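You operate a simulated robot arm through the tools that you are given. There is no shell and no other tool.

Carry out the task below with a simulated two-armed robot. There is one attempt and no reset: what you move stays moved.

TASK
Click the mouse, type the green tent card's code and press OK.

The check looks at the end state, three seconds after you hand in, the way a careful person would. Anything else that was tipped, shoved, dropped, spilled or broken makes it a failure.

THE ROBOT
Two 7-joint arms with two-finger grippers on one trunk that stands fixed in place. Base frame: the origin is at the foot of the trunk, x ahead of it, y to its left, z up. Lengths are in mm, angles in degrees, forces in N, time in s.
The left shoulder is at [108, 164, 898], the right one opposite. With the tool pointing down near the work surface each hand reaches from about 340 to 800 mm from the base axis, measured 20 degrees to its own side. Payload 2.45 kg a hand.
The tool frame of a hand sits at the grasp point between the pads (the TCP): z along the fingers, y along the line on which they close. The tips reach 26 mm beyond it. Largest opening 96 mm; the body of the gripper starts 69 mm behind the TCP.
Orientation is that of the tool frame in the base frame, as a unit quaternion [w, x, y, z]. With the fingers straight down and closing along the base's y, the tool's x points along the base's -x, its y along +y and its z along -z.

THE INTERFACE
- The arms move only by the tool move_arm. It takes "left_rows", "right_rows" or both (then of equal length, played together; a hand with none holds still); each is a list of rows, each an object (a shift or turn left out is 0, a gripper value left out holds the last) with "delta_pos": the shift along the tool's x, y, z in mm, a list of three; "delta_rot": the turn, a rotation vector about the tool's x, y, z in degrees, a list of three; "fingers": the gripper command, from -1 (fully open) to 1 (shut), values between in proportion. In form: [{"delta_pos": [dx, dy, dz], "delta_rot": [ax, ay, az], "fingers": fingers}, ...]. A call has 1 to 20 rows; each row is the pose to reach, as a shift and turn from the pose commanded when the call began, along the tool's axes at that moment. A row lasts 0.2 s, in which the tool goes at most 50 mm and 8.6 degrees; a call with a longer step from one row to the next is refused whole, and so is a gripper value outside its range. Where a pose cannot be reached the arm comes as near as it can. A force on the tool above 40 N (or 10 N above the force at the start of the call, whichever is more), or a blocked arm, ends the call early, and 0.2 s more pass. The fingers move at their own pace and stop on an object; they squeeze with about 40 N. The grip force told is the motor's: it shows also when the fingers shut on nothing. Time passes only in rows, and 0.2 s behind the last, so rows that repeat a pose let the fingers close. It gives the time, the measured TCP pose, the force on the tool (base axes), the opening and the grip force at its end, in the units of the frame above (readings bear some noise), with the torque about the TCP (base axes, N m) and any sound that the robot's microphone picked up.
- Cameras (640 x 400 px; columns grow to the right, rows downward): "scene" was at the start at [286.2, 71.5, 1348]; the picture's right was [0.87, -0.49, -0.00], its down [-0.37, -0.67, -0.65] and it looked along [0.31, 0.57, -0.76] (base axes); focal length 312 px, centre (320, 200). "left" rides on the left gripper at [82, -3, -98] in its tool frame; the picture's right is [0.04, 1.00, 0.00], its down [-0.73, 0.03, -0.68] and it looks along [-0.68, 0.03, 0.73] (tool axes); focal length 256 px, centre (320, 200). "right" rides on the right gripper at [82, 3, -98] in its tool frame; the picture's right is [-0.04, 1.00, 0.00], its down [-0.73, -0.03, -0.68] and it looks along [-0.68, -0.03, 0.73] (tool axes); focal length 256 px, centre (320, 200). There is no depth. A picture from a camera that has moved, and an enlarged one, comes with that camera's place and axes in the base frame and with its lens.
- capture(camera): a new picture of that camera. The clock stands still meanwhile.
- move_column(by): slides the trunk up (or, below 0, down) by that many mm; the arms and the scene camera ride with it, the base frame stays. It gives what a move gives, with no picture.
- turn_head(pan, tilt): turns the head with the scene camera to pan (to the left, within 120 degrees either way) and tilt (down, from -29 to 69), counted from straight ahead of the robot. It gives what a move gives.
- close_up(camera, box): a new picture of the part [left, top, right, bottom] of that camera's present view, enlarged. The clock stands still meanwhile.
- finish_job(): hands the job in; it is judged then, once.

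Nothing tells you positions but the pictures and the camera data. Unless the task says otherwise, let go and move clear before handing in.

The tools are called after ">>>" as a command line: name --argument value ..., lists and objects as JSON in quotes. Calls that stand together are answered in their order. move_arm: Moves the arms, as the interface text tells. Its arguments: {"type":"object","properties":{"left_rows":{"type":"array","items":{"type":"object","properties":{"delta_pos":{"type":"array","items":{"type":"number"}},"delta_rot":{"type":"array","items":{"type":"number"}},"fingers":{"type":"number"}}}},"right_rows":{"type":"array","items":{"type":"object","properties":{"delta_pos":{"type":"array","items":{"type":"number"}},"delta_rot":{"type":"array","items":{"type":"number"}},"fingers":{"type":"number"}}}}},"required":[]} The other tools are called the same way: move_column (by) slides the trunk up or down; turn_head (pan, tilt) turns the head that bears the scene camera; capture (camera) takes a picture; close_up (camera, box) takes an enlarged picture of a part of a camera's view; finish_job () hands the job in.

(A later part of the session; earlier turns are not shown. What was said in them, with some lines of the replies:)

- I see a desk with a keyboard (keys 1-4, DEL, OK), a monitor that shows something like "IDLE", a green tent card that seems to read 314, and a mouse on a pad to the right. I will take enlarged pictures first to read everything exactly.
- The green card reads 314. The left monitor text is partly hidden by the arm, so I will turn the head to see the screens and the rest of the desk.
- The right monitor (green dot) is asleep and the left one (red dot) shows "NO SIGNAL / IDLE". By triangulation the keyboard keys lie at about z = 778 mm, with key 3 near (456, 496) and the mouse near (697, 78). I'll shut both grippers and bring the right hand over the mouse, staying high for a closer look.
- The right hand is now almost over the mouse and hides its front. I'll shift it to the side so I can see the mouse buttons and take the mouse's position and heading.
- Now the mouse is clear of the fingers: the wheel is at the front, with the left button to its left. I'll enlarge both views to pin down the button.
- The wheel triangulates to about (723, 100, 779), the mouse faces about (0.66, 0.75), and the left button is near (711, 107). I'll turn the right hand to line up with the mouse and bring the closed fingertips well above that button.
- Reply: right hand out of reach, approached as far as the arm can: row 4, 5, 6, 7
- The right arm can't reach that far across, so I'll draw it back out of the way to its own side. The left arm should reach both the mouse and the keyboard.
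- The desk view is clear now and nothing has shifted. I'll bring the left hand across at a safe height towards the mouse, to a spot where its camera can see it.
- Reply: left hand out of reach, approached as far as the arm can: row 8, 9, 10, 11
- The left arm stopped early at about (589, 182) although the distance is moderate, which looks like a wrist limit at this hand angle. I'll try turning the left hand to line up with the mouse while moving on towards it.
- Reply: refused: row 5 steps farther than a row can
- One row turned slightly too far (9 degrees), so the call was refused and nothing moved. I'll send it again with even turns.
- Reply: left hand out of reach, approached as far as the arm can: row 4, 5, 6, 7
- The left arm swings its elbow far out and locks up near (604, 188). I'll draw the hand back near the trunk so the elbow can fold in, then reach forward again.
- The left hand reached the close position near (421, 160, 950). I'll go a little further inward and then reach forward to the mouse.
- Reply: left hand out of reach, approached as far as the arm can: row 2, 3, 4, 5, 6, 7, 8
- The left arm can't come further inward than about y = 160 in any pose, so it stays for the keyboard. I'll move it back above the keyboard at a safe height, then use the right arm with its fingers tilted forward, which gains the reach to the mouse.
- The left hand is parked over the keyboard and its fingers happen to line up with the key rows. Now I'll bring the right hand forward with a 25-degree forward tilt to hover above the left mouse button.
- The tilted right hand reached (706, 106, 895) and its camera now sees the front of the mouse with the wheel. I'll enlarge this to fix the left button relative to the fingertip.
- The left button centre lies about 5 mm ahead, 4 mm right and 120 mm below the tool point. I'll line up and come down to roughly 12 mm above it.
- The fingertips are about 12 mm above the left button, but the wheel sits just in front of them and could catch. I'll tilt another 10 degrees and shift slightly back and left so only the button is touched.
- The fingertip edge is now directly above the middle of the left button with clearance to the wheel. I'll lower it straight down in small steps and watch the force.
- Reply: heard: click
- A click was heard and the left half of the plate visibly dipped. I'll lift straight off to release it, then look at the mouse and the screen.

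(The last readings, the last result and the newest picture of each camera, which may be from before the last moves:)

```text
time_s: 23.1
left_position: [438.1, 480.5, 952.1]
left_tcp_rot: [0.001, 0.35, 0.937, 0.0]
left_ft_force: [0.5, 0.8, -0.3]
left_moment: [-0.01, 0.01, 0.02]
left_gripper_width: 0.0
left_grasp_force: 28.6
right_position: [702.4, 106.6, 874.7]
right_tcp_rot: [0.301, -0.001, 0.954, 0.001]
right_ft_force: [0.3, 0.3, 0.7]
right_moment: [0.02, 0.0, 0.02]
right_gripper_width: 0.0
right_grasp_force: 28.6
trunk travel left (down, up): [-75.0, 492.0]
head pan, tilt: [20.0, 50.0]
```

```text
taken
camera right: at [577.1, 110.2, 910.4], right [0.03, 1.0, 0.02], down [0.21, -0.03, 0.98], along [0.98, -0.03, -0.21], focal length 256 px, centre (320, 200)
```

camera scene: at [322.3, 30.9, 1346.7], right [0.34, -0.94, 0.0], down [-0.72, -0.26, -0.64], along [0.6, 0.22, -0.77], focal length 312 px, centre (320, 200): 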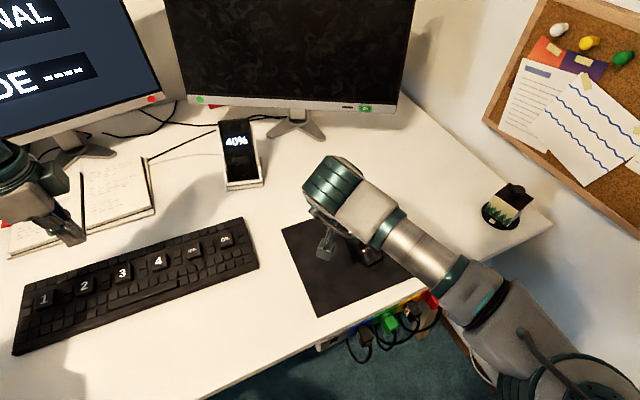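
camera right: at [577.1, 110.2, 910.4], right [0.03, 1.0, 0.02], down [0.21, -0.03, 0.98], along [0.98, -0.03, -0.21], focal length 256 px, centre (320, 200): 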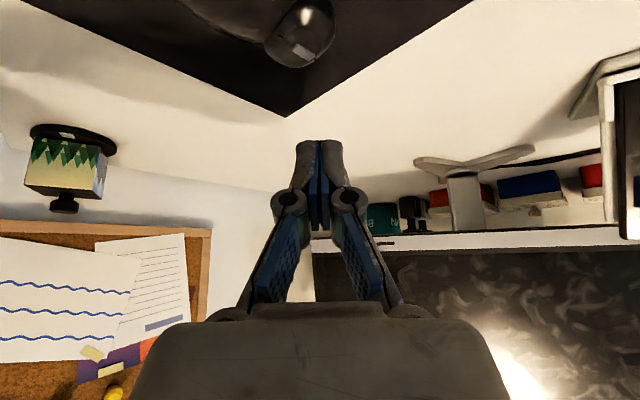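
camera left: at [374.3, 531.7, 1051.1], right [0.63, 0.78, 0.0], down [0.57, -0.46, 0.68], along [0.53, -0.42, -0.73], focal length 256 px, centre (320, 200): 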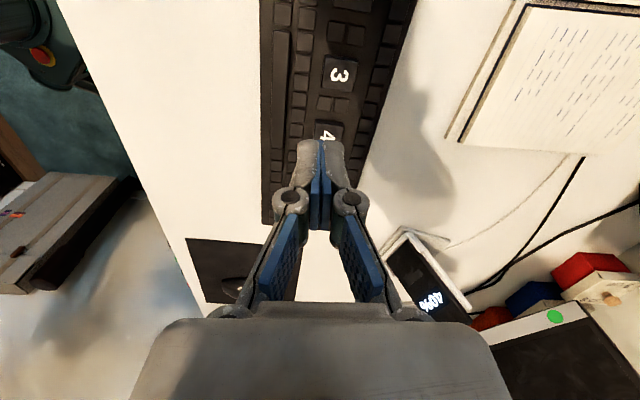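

The left monitor changed from "IDLE" to a code prompt, so the click took effect. I'll retract the right arm to its side and turn the head to read the prompt in full.

>>> move_arm --right_rows '[{"delta_pos": [25, -20, -30], "delta_rot": [0, 5, 0]}, {"delta_pos": [60, -45, -45], "delta_rot": [0, 10, 0]}, {"delta_pos": [95, -70, -50], "delta_rot": [0, 15, 0]}, {"delta_pos": [128, -100, -40], "delta_rot": [0, 20, 0]}, {"delta_pos": [158, -135, -30], "delta_rot": [0, 25, 0]}, {"delta_pos": [185, -170, -15], "delta_rot": [0, 30, 0]}, {"delta_pos": [210, -205, 0], "delta_rot": [0, 35, 0]}, {"delta_pos": [225, -240, 15], "delta_rot": [0, 35, 0]}, {"delta_pos": [240, -275, 30], "delta_rot": [0, 35, 0]}, {"delta_pos": [250, -310, 30], "delta_rot": [0, 35, 0]}]'

>>> turn_head --pan 50 --tilt 45

>>> capture --camera "scene"

>>> capture --camera "left"

```text
time_s: 25.3
left_position: [438.2, 479.6, 954.5]
left_tcp_rot: [0.003, 0.351, 0.936, 0.002]
left_ft_force: [-0.6, -0.6, 0.2]
left_moment: [0.0, 0.0, 0.04]
left_gripper_width: 0.0
left_grasp_force: 28.6
right_position: [514.5, -205.1, 705.4]
right_tcp_rot: [0.002, 0.0, 1.0, 0.001]
right_ft_force: [-0.5, -0.3, -0.4]
right_moment: [0.03, -0.02, 0.0]
right_gripper_width: 0.0
right_grasp_force: 27.7
trunk travel left (down, up): [-75.0, 492.0]
head pan, tilt: [20.0, 50.0]
```

```text
time_s: 26.2
left_position: [438.1, 480.1, 953.2]
left_tcp_rot: [0.002, 0.35, 0.937, 0.002]
left_ft_force: [0.6, -0.5, 0.9]
left_moment: [-0.01, 0.05, 0.03]
left_gripper_width: 0.0
left_grasp_force: 28.7
right_position: [515.6, -203.2, 706.2]
right_tcp_rot: [0.002, 0.0, 1.0, 0.001]
right_ft_force: [0.1, 0.3, 0.1]
right_moment: [0.01, 0.02, 0.0]
right_gripper_width: 0.2
right_grasp_force: 28.5
trunk travel left (down, up): [-75.0, 492.0]
head pan, tilt: [50.0, 45.0]
```

```text
taken
camera scene: at [301.1, 63.9, 1354.1], right [0.77, -0.64, 0.0], down [-0.46, -0.54, -0.7], along [0.45, 0.54, -0.71], focal length 312 px, centre (320, 200)
```

scene: 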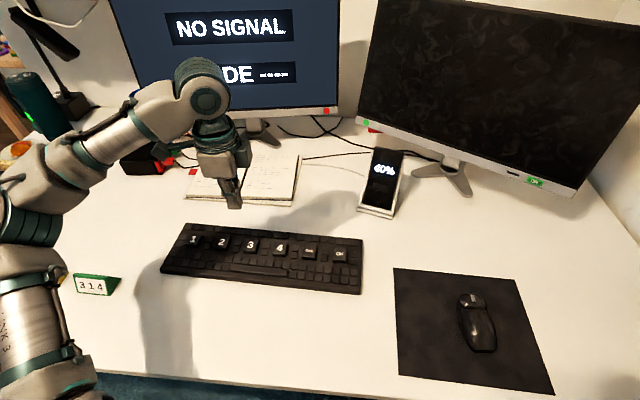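

```text
taken
camera left: at [374.2, 531.8, 1051.1], right [0.63, 0.78, 0.0], down [0.57, -0.46, 0.68], along [0.53, -0.42, -0.73], focal length 256 px, centre (320, 200)
```

left: 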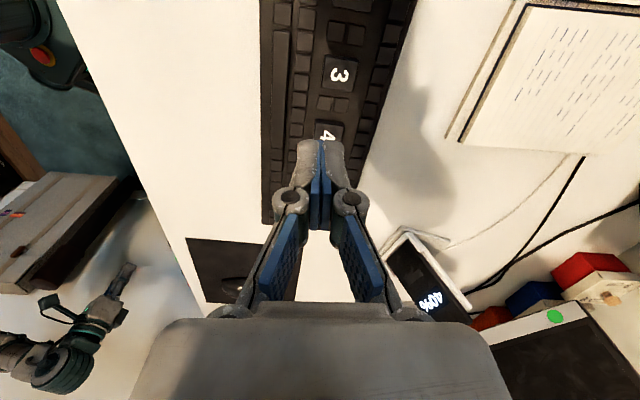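

The click worked: the monitor now shows a code prompt. My retraction used the tilted axes and dropped the right hand to z = 705 off the front of the desk. There was no contact force, so I'll raise it straight up and then check that nothing was touched.

>>> move_arm --right_rows '[{"delta_pos": [0, 0, -45]}, {"delta_pos": [0, 0, -90]}, {"delta_pos": [0, 0, -135]}, {"delta_pos": [0, 0, -180]}, {"delta_pos": [0, 0, -225]}, {"delta_pos": [40, -10, -255]}, {"delta_pos": [80, -20, -255]}]'

>>> close_up --camera "scene" --box '[120, 0, 344, 140]'

>>> close_up --camera "scene" --box '[144, 200, 384, 350]'

>>> capture --camera "right"

```text
refused: row 6 steps farther than a row can; nothing moved
```

```text
2.86 times, centred on (232, 70) of scene
camera zoom: at [301.1, 63.9, 1354.1], right [0.77, -0.64, 0.0], down [-0.46, -0.54, -0.7], along [0.45, 0.54, -0.71], focal length 892 px, centre (571, 571)
```

zoom: 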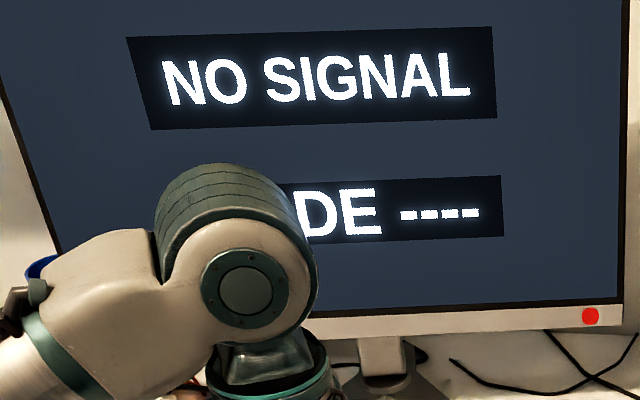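

```text
2.67 times, centred on (264, 275) of scene
camera zoom: at [301.1, 63.9, 1354.1], right [0.77, -0.64, 0.0], down [-0.46, -0.54, -0.7], along [0.45, 0.54, -0.71], focal length 833 px, centre (469, 0)
```

zoom: 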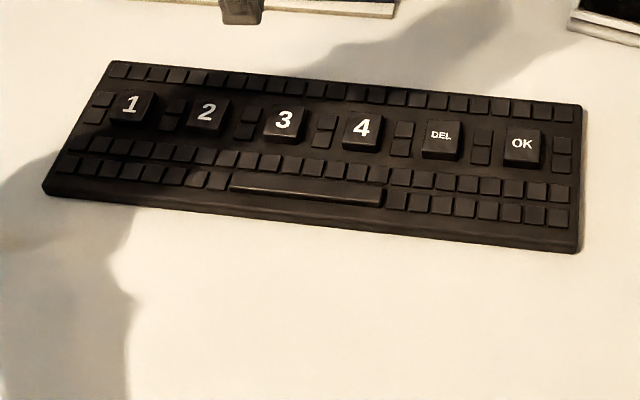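

```text
taken
camera right: at [432.3, -200.1, 805.4], right [0.04, 1.0, 0.0], down [0.73, -0.03, 0.68], along [0.68, -0.03, -0.73], focal length 256 px, centre (320, 200)
```

right: 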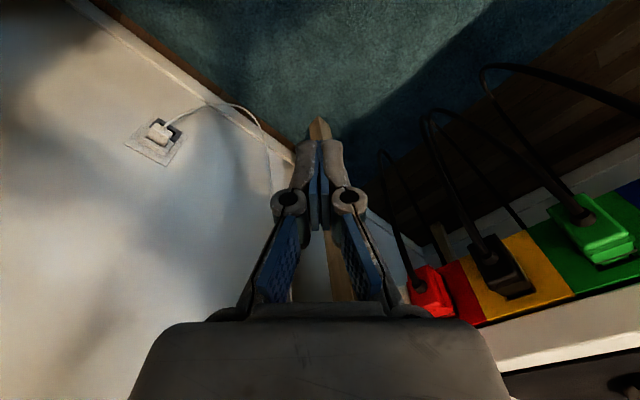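

The prompt reads "CODE ----", and the plugs on the desk edge are untouched. The raise was refused for one over-long step, so I'll resend it with shorter steps.

>>> move_arm --right_rows '[{"delta_pos": [0, 0, -45]}, {"delta_pos": [0, 0, -90]}, {"delta_pos": [0, 0, -135]}, {"delta_pos": [0, 0, -180]}, {"delta_pos": [0, 0, -225]}, {"delta_pos": [30, -10, -250]}, {"delta_pos": [70, -20, -255]}, {"delta_pos": [70, -20, -255]}]'

>>> turn_head --pan 75 --tilt 45

>>> capture --camera "scene"

```text
time_s: 28.0
left_position: [440.3, 480.0, 951.7]
left_tcp_rot: [0.002, 0.351, 0.937, 0.0]
left_ft_force: [0.3, 1.1, 0.1]
left_moment: [0.02, 0.02, 0.0]
left_gripper_width: 0.0
left_grasp_force: 28.1
right_position: [443.7, -225.0, 960.6]
right_tcp_rot: [0.0, 0.0, 1.0, 0.001]
right_ft_force: [0.0, -0.7, -0.4]
right_moment: [-0.01, -0.02, -0.02]
right_gripper_width: 0.0
right_grasp_force: 28.6
trunk travel left (down, up): [-75.0, 492.0]
head pan, tilt: [50.0, 45.0]
```

```text
time_s: 28.9
left_position: [438.1, 479.3, 951.8]
left_tcp_rot: [0.002, 0.35, 0.937, 0.002]
left_ft_force: [0.0, 0.6, 0.0]
left_moment: [-0.02, 0.02, 0.02]
left_gripper_width: 0.0
left_grasp_force: 28.6
right_position: [442.2, -223.6, 961.8]
right_tcp_rot: [0.002, -0.001, 1.0, 0.001]
right_ft_force: [0.1, 1.1, -0.3]
right_moment: [-0.02, 0.02, 0.04]
right_gripper_width: 0.0
right_grasp_force: 28.7
trunk travel left (down, up): [-75.0, 492.0]
head pan, tilt: [75.0, 45.0]
```

```text
taken
camera scene: at [269.5, 80.0, 1354.4], right [0.97, -0.26, 0.0], down [-0.19, -0.68, -0.71], along [0.18, 0.68, -0.71], focal length 312 px, centre (320, 200)
```

scene: 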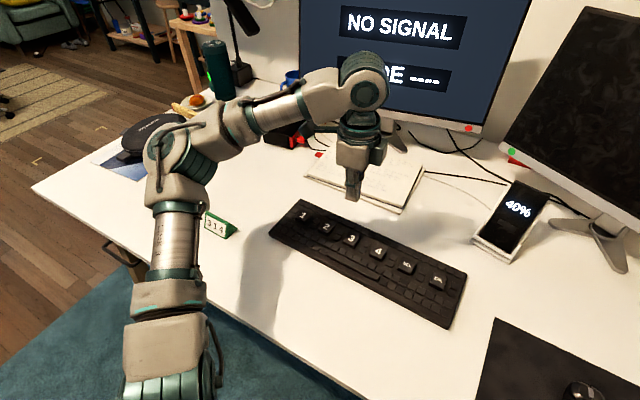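

The right arm is safely raised. Now I'll check the number of dashes on the screen and enlarge the left wrist view to locate keys 3 and 4 relative to the fingertips.

>>> close_up --camera "scene" --box '[330, 0, 490, 100]'

>>> close_up --camera "left" --box '[240, 0, 432, 150]'

>>> close_up --camera "scene" --box '[264, 190, 472, 320]'

```text
4.00 times, centred on (410, 50) of scene
camera zoom: at [269.5, 80.0, 1354.4], right [0.97, -0.26, 0.0], down [-0.19, -0.68, -0.71], along [0.18, 0.68, -0.71], focal length 1249 px, centre (-40, 800)
```

zoom: 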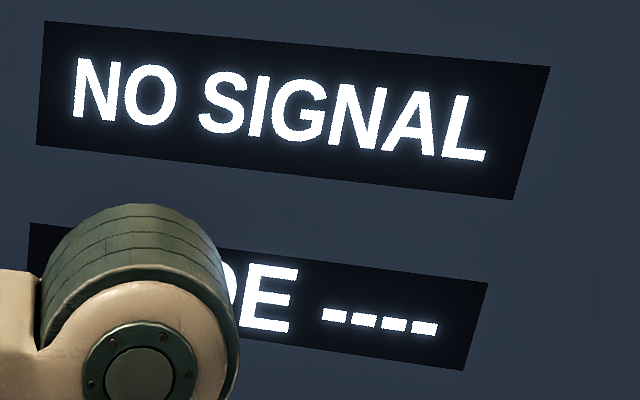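

```text
2.67 times, centred on (336, 75) of left
camera zoom: at [374.2, 531.8, 1051.1], right [0.63, 0.78, 0.0], down [0.57, -0.46, 0.68], along [0.53, -0.42, -0.73], focal length 683 px, centre (277, 533)
```

zoom: 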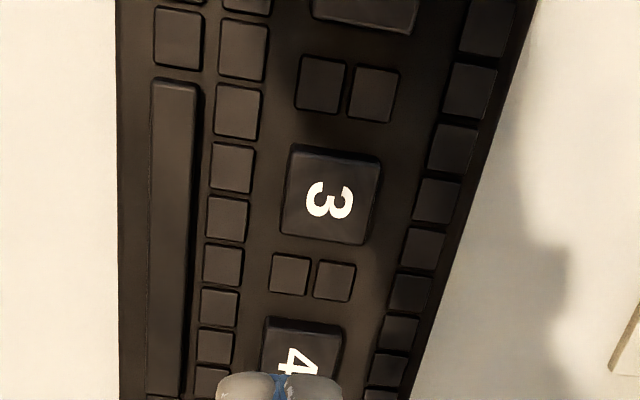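

```text
3.08 times, centred on (368, 255) of scene
camera zoom: at [269.5, 80.0, 1354.4], right [0.97, -0.26, 0.0], down [-0.19, -0.68, -0.71], along [0.18, 0.68, -0.71], focal length 961 px, centre (172, 31)
```

zoom: 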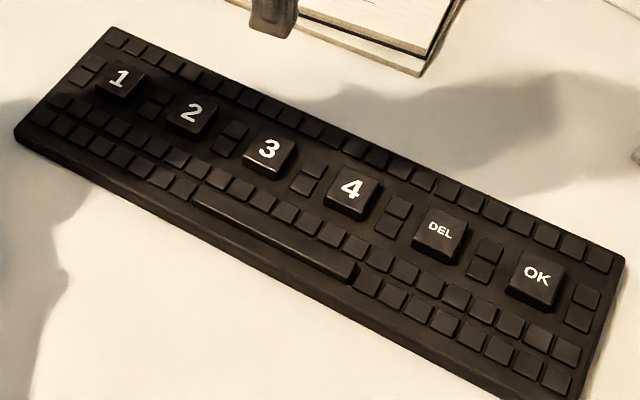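

The screen has four slots, and OK ends the entry, so the three-digit code 314 fits. Key 3 lies about 21 mm along the tool's y and roughly 175 mm below the tool point. I'll move over it and descend to about 20 mm above.

>>> move_arm --left_rows '[{"delta_pos": [-0.5, 21, 0]}, {"delta_pos": [-0.5, 21, 40]}, {"delta_pos": [-0.5, 21, 85]}, {"delta_pos": [-0.5, 21, 125]}, {"delta_pos": [-0.5, 21, 125]}]'

>>> close_up --camera "left" --box '[224, 40, 416, 160]'

>>> close_up --camera "scene" --box '[264, 170, 472, 300]'

```text
time_s: 30.1
left_position: [453.4, 495.6, 827.8]
left_tcp_rot: [0.001, 0.35, 0.937, 0.001]
left_ft_force: [0.0, -0.1, 0.1]
left_moment: [0.01, -0.01, -0.01]
left_gripper_width: 0.0
left_grasp_force: 28.3
right_position: [442.3, -225.6, 962.2]
right_tcp_rot: [0.002, -0.001, 1.0, 0.0]
right_ft_force: [0.2, 0.1, 0.2]
right_moment: [-0.02, -0.01, 0.03]
right_gripper_width: 0.1
right_grasp_force: 28.3
trunk travel left (down, up): [-75.0, 492.0]
head pan, tilt: [75.0, 45.0]
```

```text
3.33 times, centred on (320, 100) of left
camera zoom: at [388.9, 546.5, 926.4], right [0.63, 0.78, 0.0], down [0.57, -0.46, 0.68], along [0.53, -0.42, -0.73], focal length 853 px, centre (320, 533)
```

zoom: 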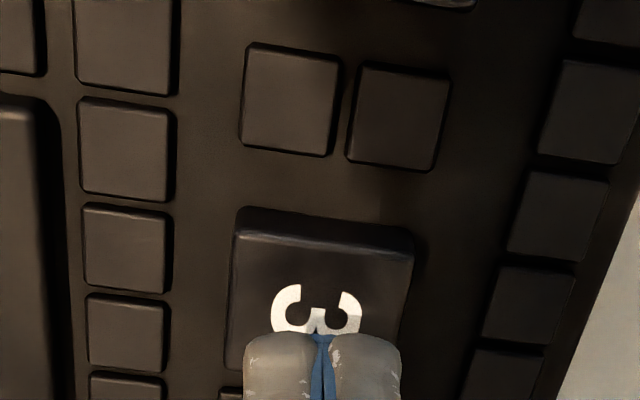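

```text
3.08 times, centred on (368, 235) of scene
camera zoom: at [269.1, 80.2, 1354.5], right [0.97, -0.26, 0.0], down [-0.19, -0.68, -0.71], along [0.18, 0.68, -0.71], focal length 961 px, centre (172, 92)
```

zoom: 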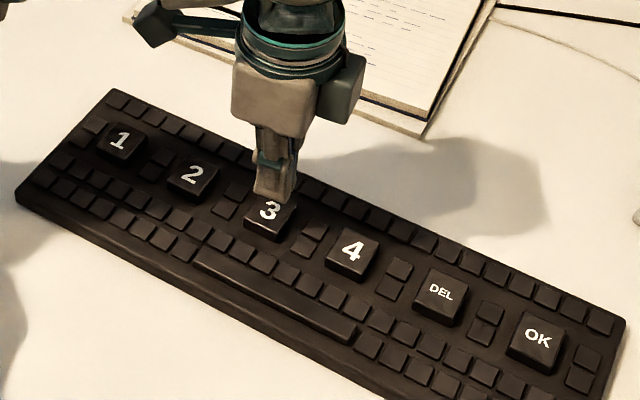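

The closed fingertips are centred over key 3 about 24 mm up. I'll come down slowly in small steps until I hear the key.

>>> move_arm --left_rows '[{"delta_pos": [0, 0, 8]}, {"delta_pos": [0, 0, 15]}, {"delta_pos": [0, 0, 19]}, {"delta_pos": [0, 0, 20.5]}]'

>>> close_up --camera "left" --box '[224, 40, 416, 160]'

```text
time_s: 31.1
left_position: [454.5, 495.1, 807.6]
left_tcp_rot: [0.001, 0.35, 0.937, 0.002]
left_ft_force: [-0.1, 0.0, -0.1]
left_moment: [0.01, -0.03, 0.02]
left_gripper_width: 0.0
left_grasp_force: 28.3
right_position: [442.8, -223.8, 962.0]
right_tcp_rot: [0.001, 0.0, 1.0, 0.0]
right_ft_force: [0.0, -0.3, 0.2]
right_moment: [-0.02, 0.01, -0.01]
right_gripper_width: 0.3
right_grasp_force: 28.2
trunk travel left (down, up): [-75.0, 492.0]
head pan, tilt: [75.0, 45.0]
```

```text
3.33 times, centred on (320, 100) of left
camera zoom: at [389.4, 546.3, 905.6], right [0.63, 0.78, 0.0], down [0.57, -0.46, 0.68], along [0.53, -0.42, -0.73], focal length 853 px, centre (320, 533)
```

zoom: 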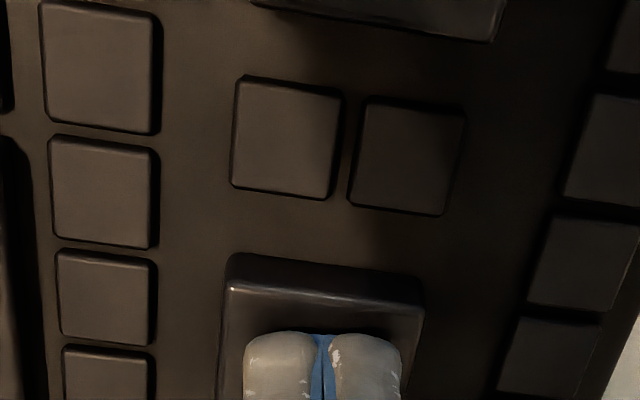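

Fingers sit squarely inside the key top, just above it. I'll continue in 1.5 mm steps.

>>> move_arm --left_rows '[{"delta_pos": [0, 0, 1.5]}, {"delta_pos": [0, 0, 3]}, {"delta_pos": [0, 0, 4.5]}]'

```text
time_s: 31.9
left_position: [454.4, 496.0, 802.2]
left_tcp_rot: [0.001, 0.35, 0.937, 0.001]
left_ft_force: [-0.3, -0.2, 1.0]
left_moment: [0.01, -0.01, -0.01]
left_gripper_width: 6.0
left_grasp_force: 28.1
right_position: [442.6, -223.3, 962.3]
right_tcp_rot: [0.002, -0.001, 1.0, 0.001]
right_ft_force: [-0.2, 0.6, -0.5]
right_moment: [0.02, 0.0, -0.01]
right_gripper_width: 0.0
right_grasp_force: 28.9
trunk travel left (down, up): [-75.0, 492.0]
head pan, tilt: [75.0, 45.0]
```

A slight touch shows (about 1 N) but no key sound yet, so I'll press a little further.

>>> move_arm --left_rows '[{"delta_pos": [0, 0, 1]}, {"delta_pos": [0, 0, 2]}]'

>>> close_up --camera "left" --box '[224, 40, 416, 160]'

>>> capture --camera "scene"

```text
time_s: 32.5
left_position: [453.5, 494.3, 800.5]
left_tcp_rot: [0.001, 0.35, 0.937, 0.002]
left_ft_force: [0.5, -0.3, 1.3]
left_moment: [0.05, 0.01, -0.01]
left_gripper_width: 6.1
left_grasp_force: 28.5
right_position: [442.8, -223.7, 961.0]
right_tcp_rot: [0.002, -0.001, 1.0, 0.001]
right_ft_force: [0.1, 0.2, 0.0]
right_moment: [0.03, -0.01, 0.03]
right_gripper_width: 0.1
right_grasp_force: 28.4
trunk travel left (down, up): [-75.0, 492.0]
head pan, tilt: [75.0, 45.0]
heard: click
```

```text
3.33 times, centred on (320, 100) of left
camera zoom: at [389.8, 546.1, 899.2], right [0.63, 0.78, 0.0], down [0.57, -0.46, 0.68], along [0.53, -0.42, -0.73], focal length 853 px, centre (320, 533)
```

zoom: 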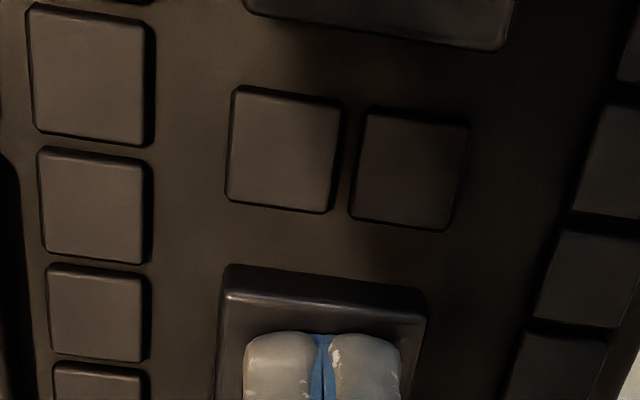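

```text
taken
camera scene: at [269.3, 79.9, 1354.4], right [0.97, -0.26, 0.0], down [-0.19, -0.68, -0.71], along [0.18, 0.68, -0.71], focal length 312 px, centre (320, 200)
```

scene: 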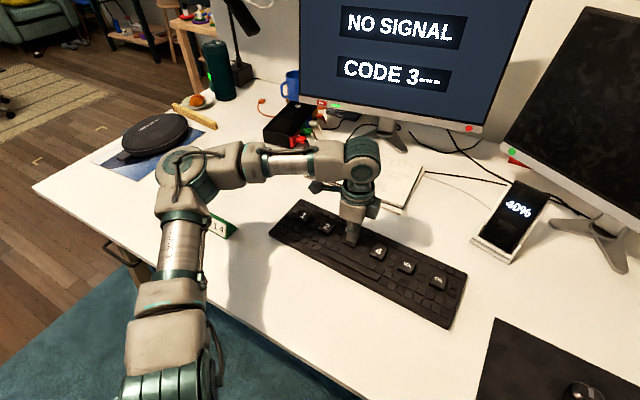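

"CODE 3---" is on the screen, so key 3 registered. I'll lift off, carry the hand two key spacings along the row to key 1, and turn it about 5 degrees to match the keyboard better.

>>> move_arm --left_rows '[{"delta_pos": [0, 0, -8]}, {"delta_pos": [0, 0, -30]}, {"delta_pos": [45, 5, -30], "delta_rot": [0, 0, 2]}, {"delta_pos": [91, 10, -30], "delta_rot": [0, 0, 4]}, {"delta_pos": [136.6, 15.1, -30], "delta_rot": [0, 0, 5.5]}, {"delta_pos": [136.6, 15.1, -18], "delta_rot": [0, 0, 5.5]}, {"delta_pos": [136.6, 15.1, -18], "delta_rot": [0, 0, 5.5]}]'

>>> close_up --camera "left" --box '[224, 40, 416, 160]'

>>> capture --camera "scene"

```text
time_s: 34.1
left_position: [359.4, 598.3, 818.4]
left_tcp_rot: [0.002, 0.396, 0.918, 0.001]
left_ft_force: [-0.2, 0.5, 0.4]
left_moment: [0.03, 0.01, 0.02]
left_gripper_width: 0.1
left_grasp_force: 28.2
right_position: [441.5, -221.5, 961.2]
right_tcp_rot: [0.002, -0.002, 1.0, 0.0]
right_ft_force: [-0.1, 0.6, 0.3]
right_moment: [0.0, -0.03, 0.01]
right_gripper_width: 0.2
right_grasp_force: 28.4
trunk travel left (down, up): [-75.0, 492.0]
head pan, tilt: [75.0, 45.0]
```

```text
3.33 times, centred on (320, 100) of left
camera zoom: at [300.3, 655.1, 916.8], right [0.7, 0.72, 0.0], down [0.52, -0.51, 0.68], along [0.49, -0.47, -0.73], focal length 853 px, centre (320, 533)
```

zoom: 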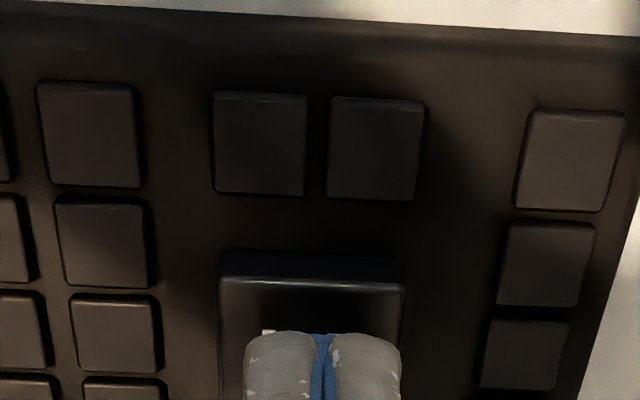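

```text
taken
camera scene: at [268.0, 81.7, 1354.6], right [0.97, -0.26, 0.0], down [-0.19, -0.68, -0.7], along [0.18, 0.68, -0.71], focal length 312 px, centre (320, 200)
```

scene: 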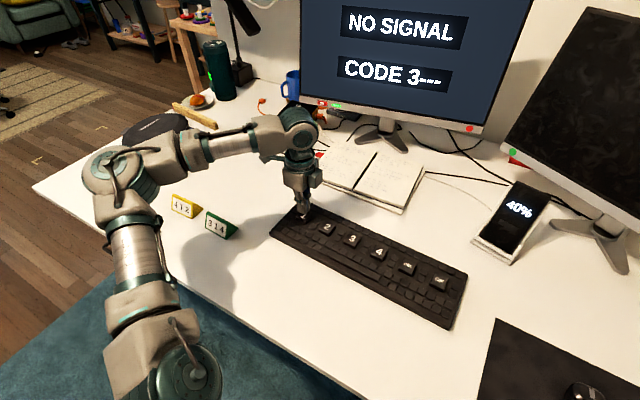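

Both cards are clearly visible (yellow 412, green 314) and the hand is over key 1, about 2 mm off-centre. I'll correct that and press straight down in small steps to the same depth as before.

>>> move_arm --left_rows '[{"delta_pos": [-1.8, -1.5, 0]}, {"delta_pos": [-1.8, -1.5, 7]}, {"delta_pos": [-1.8, -1.5, 12]}, {"delta_pos": [-1.8, -1.5, 14]}, {"delta_pos": [-1.8, -1.5, 16]}, {"delta_pos": [-1.8, -1.5, 18]}]'

>>> capture --camera "scene"

>>> close_up --camera "left" --box '[224, 40, 416, 160]'

```text
time_s: 35.5
left_position: [359.4, 593.6, 799.9]
left_tcp_rot: [0.002, 0.395, 0.919, 0.002]
left_ft_force: [0.0, 0.5, 1.3]
left_moment: [0.0, 0.01, 0.04]
left_gripper_width: 6.1
left_grasp_force: 28.8
right_position: [442.5, -224.2, 961.5]
right_tcp_rot: [0.003, 0.0, 1.0, 0.001]
right_ft_force: [0.1, -0.4, 0.2]
right_moment: [0.0, 0.0, 0.01]
right_gripper_width: 0.3
right_grasp_force: 28.6
trunk travel left (down, up): [-75.0, 492.0]
head pan, tilt: [75.0, 45.0]
heard: click
```

```text
taken
camera scene: at [268.6, 80.3, 1354.6], right [0.97, -0.26, 0.0], down [-0.19, -0.68, -0.71], along [0.18, 0.68, -0.71], focal length 312 px, centre (320, 200)
```

scene: 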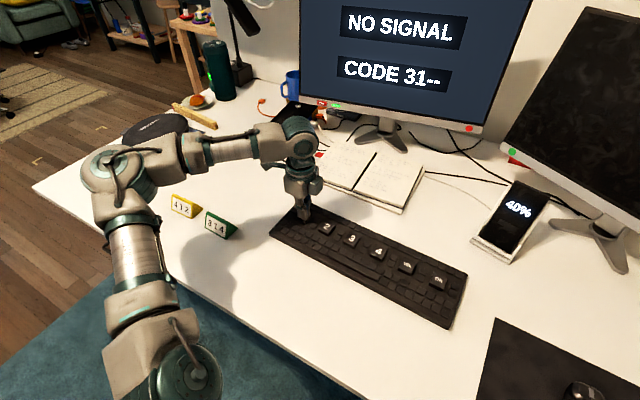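

```text
3.33 times, centred on (320, 100) of left
camera zoom: at [301.0, 650.8, 899.1], right [0.7, 0.72, 0.0], down [0.52, -0.51, 0.68], along [0.49, -0.47, -0.73], focal length 853 px, centre (320, 533)
```

zoom: 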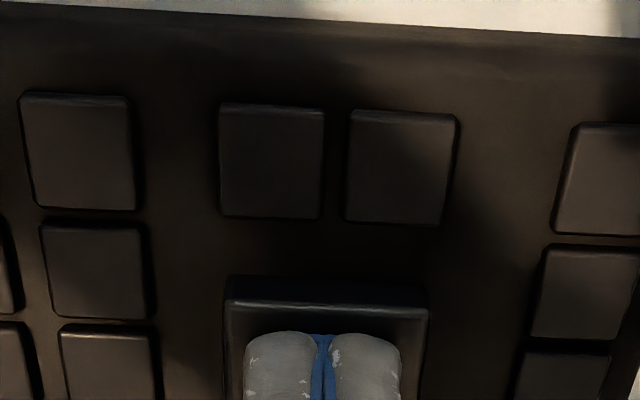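

"CODE 31--" is showing. Next I'll lift off and carry the hand three key spacings back along the row to key 4.

>>> move_arm --left_rows '[{"delta_pos": [0, 0, -8]}, {"delta_pos": [0, 0, -30]}, {"delta_pos": [-40, 0, -30]}, {"delta_pos": [-82, -0.5, -30]}, {"delta_pos": [-124, -1, -30]}, {"delta_pos": [-165, -1.2, -30]}, {"delta_pos": [-203.2, -1.5, -30]}, {"delta_pos": [-203.2, -1.5, -18]}, {"delta_pos": [-203.2, -1.5, -18]}]'

>>> close_up --camera "left" --box '[224, 40, 416, 160]'

>>> capture --camera "scene"

```text
time_s: 37.5
left_position: [499.1, 445.7, 818.2]
left_tcp_rot: [0.003, 0.395, 0.919, 0.0]
left_ft_force: [-0.9, 1.1, -0.8]
left_moment: [-0.03, 0.0, -0.03]
left_gripper_width: 0.0
left_grasp_force: 28.2
right_position: [443.5, -222.1, 962.3]
right_tcp_rot: [0.003, 0.0, 1.0, 0.001]
right_ft_force: [0.1, 0.5, -0.7]
right_moment: [0.0, 0.02, 0.0]
right_gripper_width: 0.0
right_grasp_force: 28.3
trunk travel left (down, up): [-75.0, 492.0]
head pan, tilt: [75.0, 45.0]
```

```text
3.33 times, centred on (320, 100) of left
camera zoom: at [440.3, 503.0, 916.2], right [0.7, 0.72, 0.0], down [0.52, -0.51, 0.68], along [0.49, -0.47, -0.73], focal length 853 px, centre (320, 533)
```

zoom: 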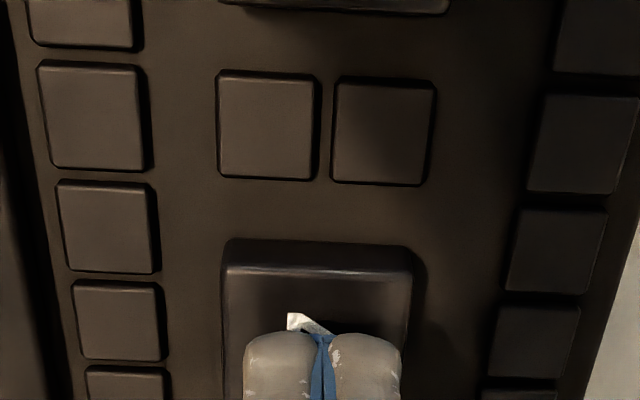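

```text
taken
camera scene: at [269.9, 81.6, 1354.2], right [0.97, -0.26, 0.0], down [-0.19, -0.68, -0.7], along [0.18, 0.68, -0.71], focal length 312 px, centre (320, 200)
```

scene: 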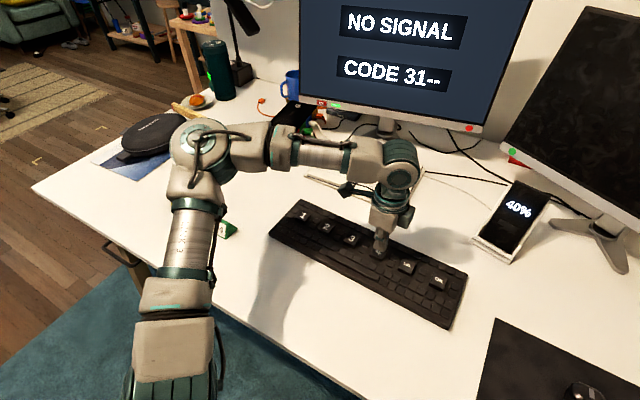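

The fingertips are well centred over key 4. I'll press it down in the same way.

>>> move_arm --left_rows '[{"delta_pos": [0, -0.7, 0]}, {"delta_pos": [0, -0.7, 7]}, {"delta_pos": [0, -0.7, 12]}, {"delta_pos": [0, -0.7, 14]}, {"delta_pos": [0, -0.7, 16]}, {"delta_pos": [0, -0.7, 18]}]'

>>> capture --camera "scene"

>>> close_up --camera "left" --box '[224, 40, 416, 160]'

```text
time_s: 38.9
left_position: [498.6, 443.8, 801.1]
left_tcp_rot: [0.001, 0.394, 0.919, 0.001]
left_ft_force: [-1.1, 1.1, 2.4]
left_moment: [0.04, 0.0, -0.02]
left_gripper_width: 5.9
left_grasp_force: 28.4
right_position: [442.0, -223.7, 963.3]
right_tcp_rot: [0.001, -0.001, 1.0, 0.002]
right_ft_force: [0.0, -0.3, -1.0]
right_moment: [0.01, 0.0, -0.02]
right_gripper_width: 0.1
right_grasp_force: 29.1
trunk travel left (down, up): [-75.0, 492.0]
head pan, tilt: [75.0, 45.0]
heard: click
```

```text
taken
camera scene: at [269.5, 79.7, 1354.4], right [0.97, -0.26, -0.01], down [-0.19, -0.68, -0.71], along [0.18, 0.68, -0.71], focal length 312 px, centre (320, 200)
```

scene: 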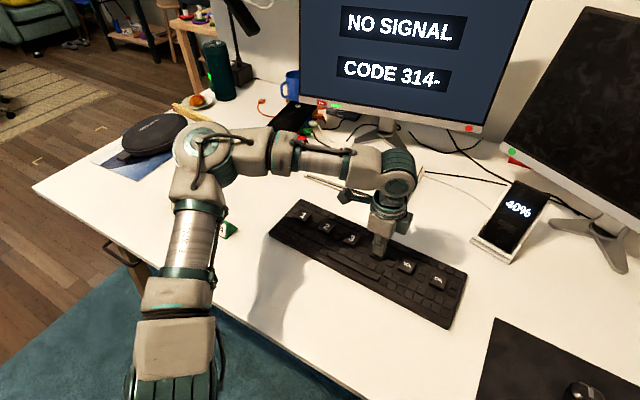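

```text
3.33 times, centred on (320, 100) of left
camera zoom: at [439.5, 501.9, 899.1], right [0.7, 0.72, 0.0], down [0.52, -0.51, 0.68], along [0.49, -0.47, -0.73], focal length 853 px, centre (320, 533)
```

zoom: 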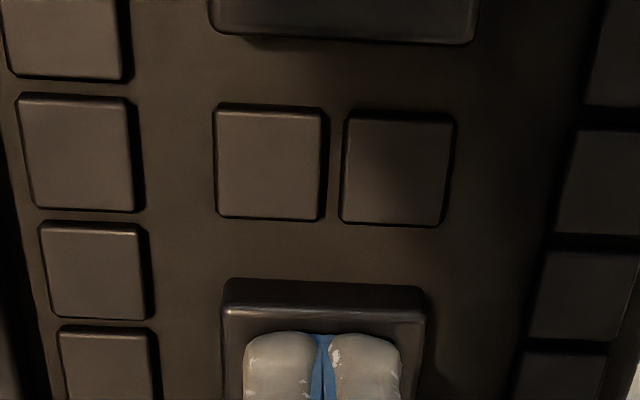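

"CODE 314-" is on the screen, matching the green card. Now I'll lift off and move two key spacings along to OK, passing well above DEL.

>>> move_arm --left_rows '[{"delta_pos": [0, 0, -8]}, {"delta_pos": [0, 0, -32]}, {"delta_pos": [-45, 0, -32]}, {"delta_pos": [-91, 0, -32]}, {"delta_pos": [-136.8, 0, -32]}, {"delta_pos": [-136.8, 0, -18]}, {"delta_pos": [-136.8, 0, -18]}]'

>>> close_up --camera "left" --box '[224, 40, 416, 160]'

>>> capture --camera "scene"

```text
time_s: 40.5
left_position: [592.9, 345.5, 817.7]
left_tcp_rot: [0.002, 0.394, 0.919, 0.002]
left_ft_force: [0.4, -0.5, 0.2]
left_moment: [0.02, 0.0, 0.0]
left_gripper_width: 0.0
left_grasp_force: 28.3
right_position: [442.1, -223.9, 961.1]
right_tcp_rot: [0.001, 0.0, 1.0, 0.001]
right_ft_force: [-0.8, -0.1, 0.7]
right_moment: [0.02, 0.04, 0.01]
right_gripper_width: 0.0
right_grasp_force: 28.4
trunk travel left (down, up): [-75.0, 492.0]
head pan, tilt: [75.0, 45.0]
```

```text
3.33 times, centred on (320, 100) of left
camera zoom: at [533.6, 402.5, 916.5], right [0.7, 0.72, 0.0], down [0.52, -0.51, 0.68], along [0.49, -0.47, -0.73], focal length 853 px, centre (320, 533)
```

zoom: 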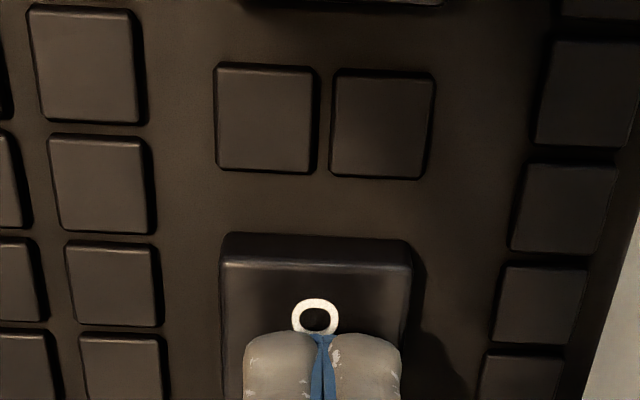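

```text
taken
camera scene: at [270.5, 79.9, 1354.2], right [0.97, -0.26, -0.01], down [-0.19, -0.68, -0.71], along [0.18, 0.68, -0.71], focal length 312 px, centre (320, 200)
```

scene: 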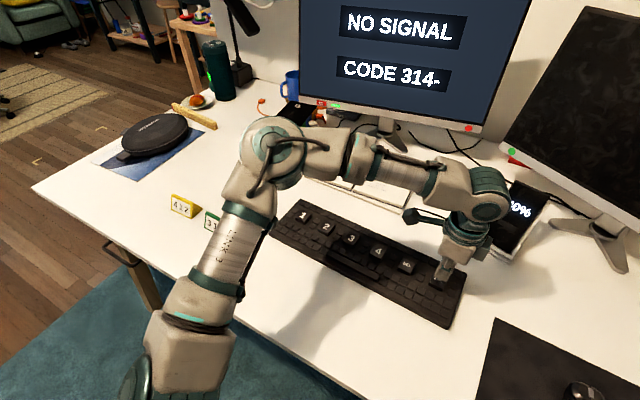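

The hand is centred over OK to within about 1 mm and clear of the phone. I'll press it in the same way.

>>> move_arm --left_rows '[{"delta_pos": [0.8, -1, 0]}, {"delta_pos": [0.8, -1, 7]}, {"delta_pos": [0.8, -1, 12]}, {"delta_pos": [0.8, -1, 14]}, {"delta_pos": [0.8, -1, 16]}, {"delta_pos": [0.8, -1, 18]}]'

>>> capture --camera "scene"

```text
time_s: 41.9
left_position: [591.8, 344.4, 800.7]
left_tcp_rot: [0.001, 0.395, 0.919, 0.001]
left_ft_force: [1.0, 0.4, 1.8]
left_moment: [0.04, 0.02, 0.01]
left_gripper_width: 6.1
left_grasp_force: 29.2
right_position: [443.4, -225.3, 960.2]
right_tcp_rot: [0.001, -0.001, 1.0, 0.001]
right_ft_force: [0.6, 0.3, -0.4]
right_moment: [0.0, -0.02, 0.02]
right_gripper_width: 0.0
right_grasp_force: 28.3
trunk travel left (down, up): [-75.0, 492.0]
head pan, tilt: [75.0, 45.0]
heard: click
```

```text
taken
camera scene: at [270.3, 78.7, 1354.3], right [0.97, -0.26, -0.01], down [-0.19, -0.68, -0.71], along [0.18, 0.68, -0.71], focal length 312 px, centre (320, 200)
```

scene: 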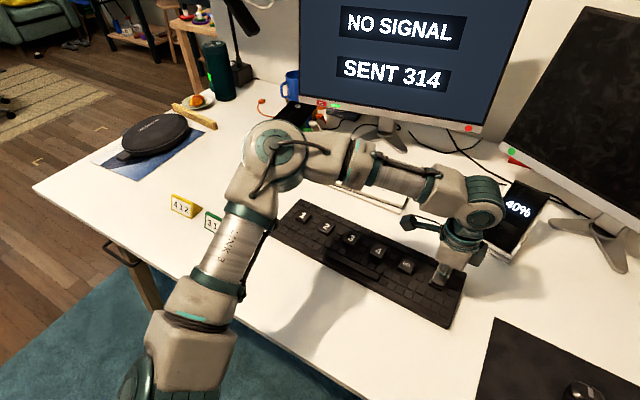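

The screen shows "SENT 314". I'll lift the left hand straight up, move it clear, and then check the whole desk.

>>> move_arm --left_rows '[{"delta_pos": [0, 0, -8]}, {"delta_pos": [0, 0, -40]}, {"delta_pos": [0, 0, -85]}, {"delta_pos": [0, 0, -130]}, {"delta_pos": [0, 0, -170]}, {"delta_pos": [40, 0, -185]}, {"delta_pos": [85, -10, -185]}, {"delta_pos": [130, -20, -185]}, {"delta_pos": [175, -30, -185]}, {"delta_pos": [175, -30, -185]}]'

>>> turn_head --pan 50 --tilt 45

>>> capture --camera "scene"

>>> capture --camera "right"

>>> capture --camera "left"

```text
time_s: 44.1
left_position: [449.1, 451.0, 985.3]
left_tcp_rot: [0.001, 0.395, 0.919, 0.001]
left_ft_force: [0.1, -0.8, -0.1]
left_moment: [-0.02, 0.01, 0.0]
left_gripper_width: 0.1
left_grasp_force: 28.4
right_position: [444.3, -223.0, 960.6]
right_tcp_rot: [0.001, 0.0, 1.0, 0.001]
right_ft_force: [0.1, 0.1, -0.5]
right_moment: [-0.02, -0.02, 0.01]
right_gripper_width: 0.0
right_grasp_force: 28.4
trunk travel left (down, up): [-75.0, 492.0]
head pan, tilt: [75.0, 45.0]
```

```text
time_s: 45.0
left_position: [448.6, 451.5, 985.4]
left_tcp_rot: [0.001, 0.395, 0.919, 0.002]
left_ft_force: [-0.7, -0.6, 0.6]
left_moment: [-0.04, -0.02, -0.01]
left_gripper_width: 0.0
left_grasp_force: 28.6
right_position: [443.6, -223.2, 961.5]
right_tcp_rot: [0.001, 0.0, 1.0, 0.001]
right_ft_force: [0.3, -0.1, -1.0]
right_moment: [-0.02, -0.01, 0.02]
right_gripper_width: 0.7
right_grasp_force: 28.1
trunk travel left (down, up): [-75.0, 492.0]
head pan, tilt: [50.0, 45.0]
```

```text
taken
camera scene: at [300.7, 63.5, 1354.2], right [0.77, -0.64, 0.0], down [-0.46, -0.54, -0.7], along [0.45, 0.54, -0.71], focal length 312 px, centre (320, 200)
```

scene: 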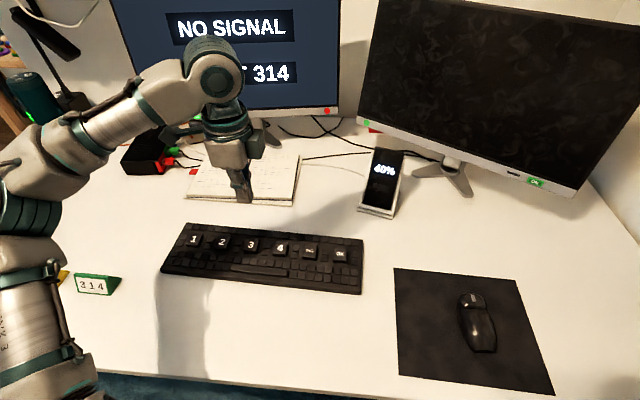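

```text
taken
camera right: at [359.4, -220.4, 1060.9], right [0.04, 1.0, 0.0], down [0.73, -0.03, 0.68], along [0.68, -0.03, -0.73], focal length 256 px, centre (320, 200)
```

right: 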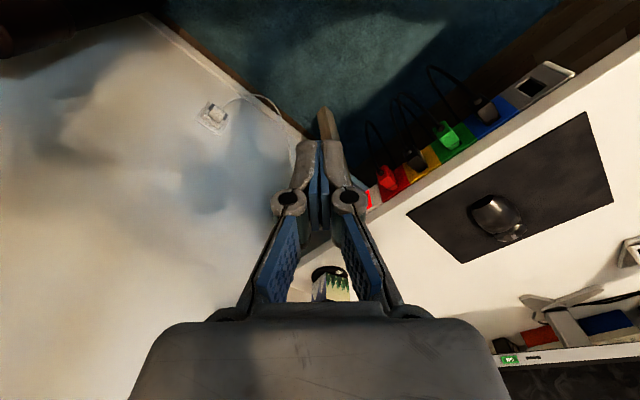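

```text
taken
camera left: at [389.1, 508.2, 1084.2], right [0.7, 0.72, 0.0], down [0.52, -0.51, 0.68], along [0.49, -0.47, -0.73], focal length 256 px, centre (320, 200)
```

left: 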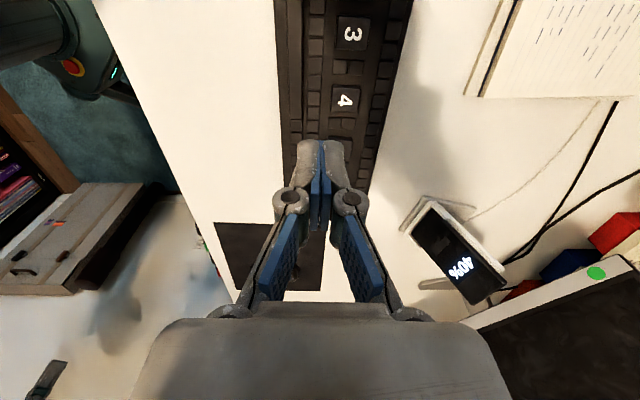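

The screen reads "SENT 314", and the mouse, keyboard, cards, phone and plugs are all where they were. Both hands are up and clear, so I'm handing the job in.

>>> finish_job

```text
The job is handed in.
```

The job is handed in: I clicked the mouse, typed 314 from the green tent card and pressed OK. The left monitor went from "IDLE" to "CODE ----" after the click, and read "SENT 314" at the end.

- **Mouse:** I pressed the left button with the right hand, and the microphone picked up the click. The left arm could not reach that far across.
- **Code:** The prompt had four slots, but the card shows only three digits, so I pressed OK after 3, 1 and 4. Each key registered once.
- **Rest of the desk:** After the click I sent the right hand too low by mistake, to about z = 705 mm off the front edge of the desk. No contact force showed. In the last pictures the mouse, keyboard, cards, phone and power strip plugs were all in place.

Both hands were raised clear before I handed in.
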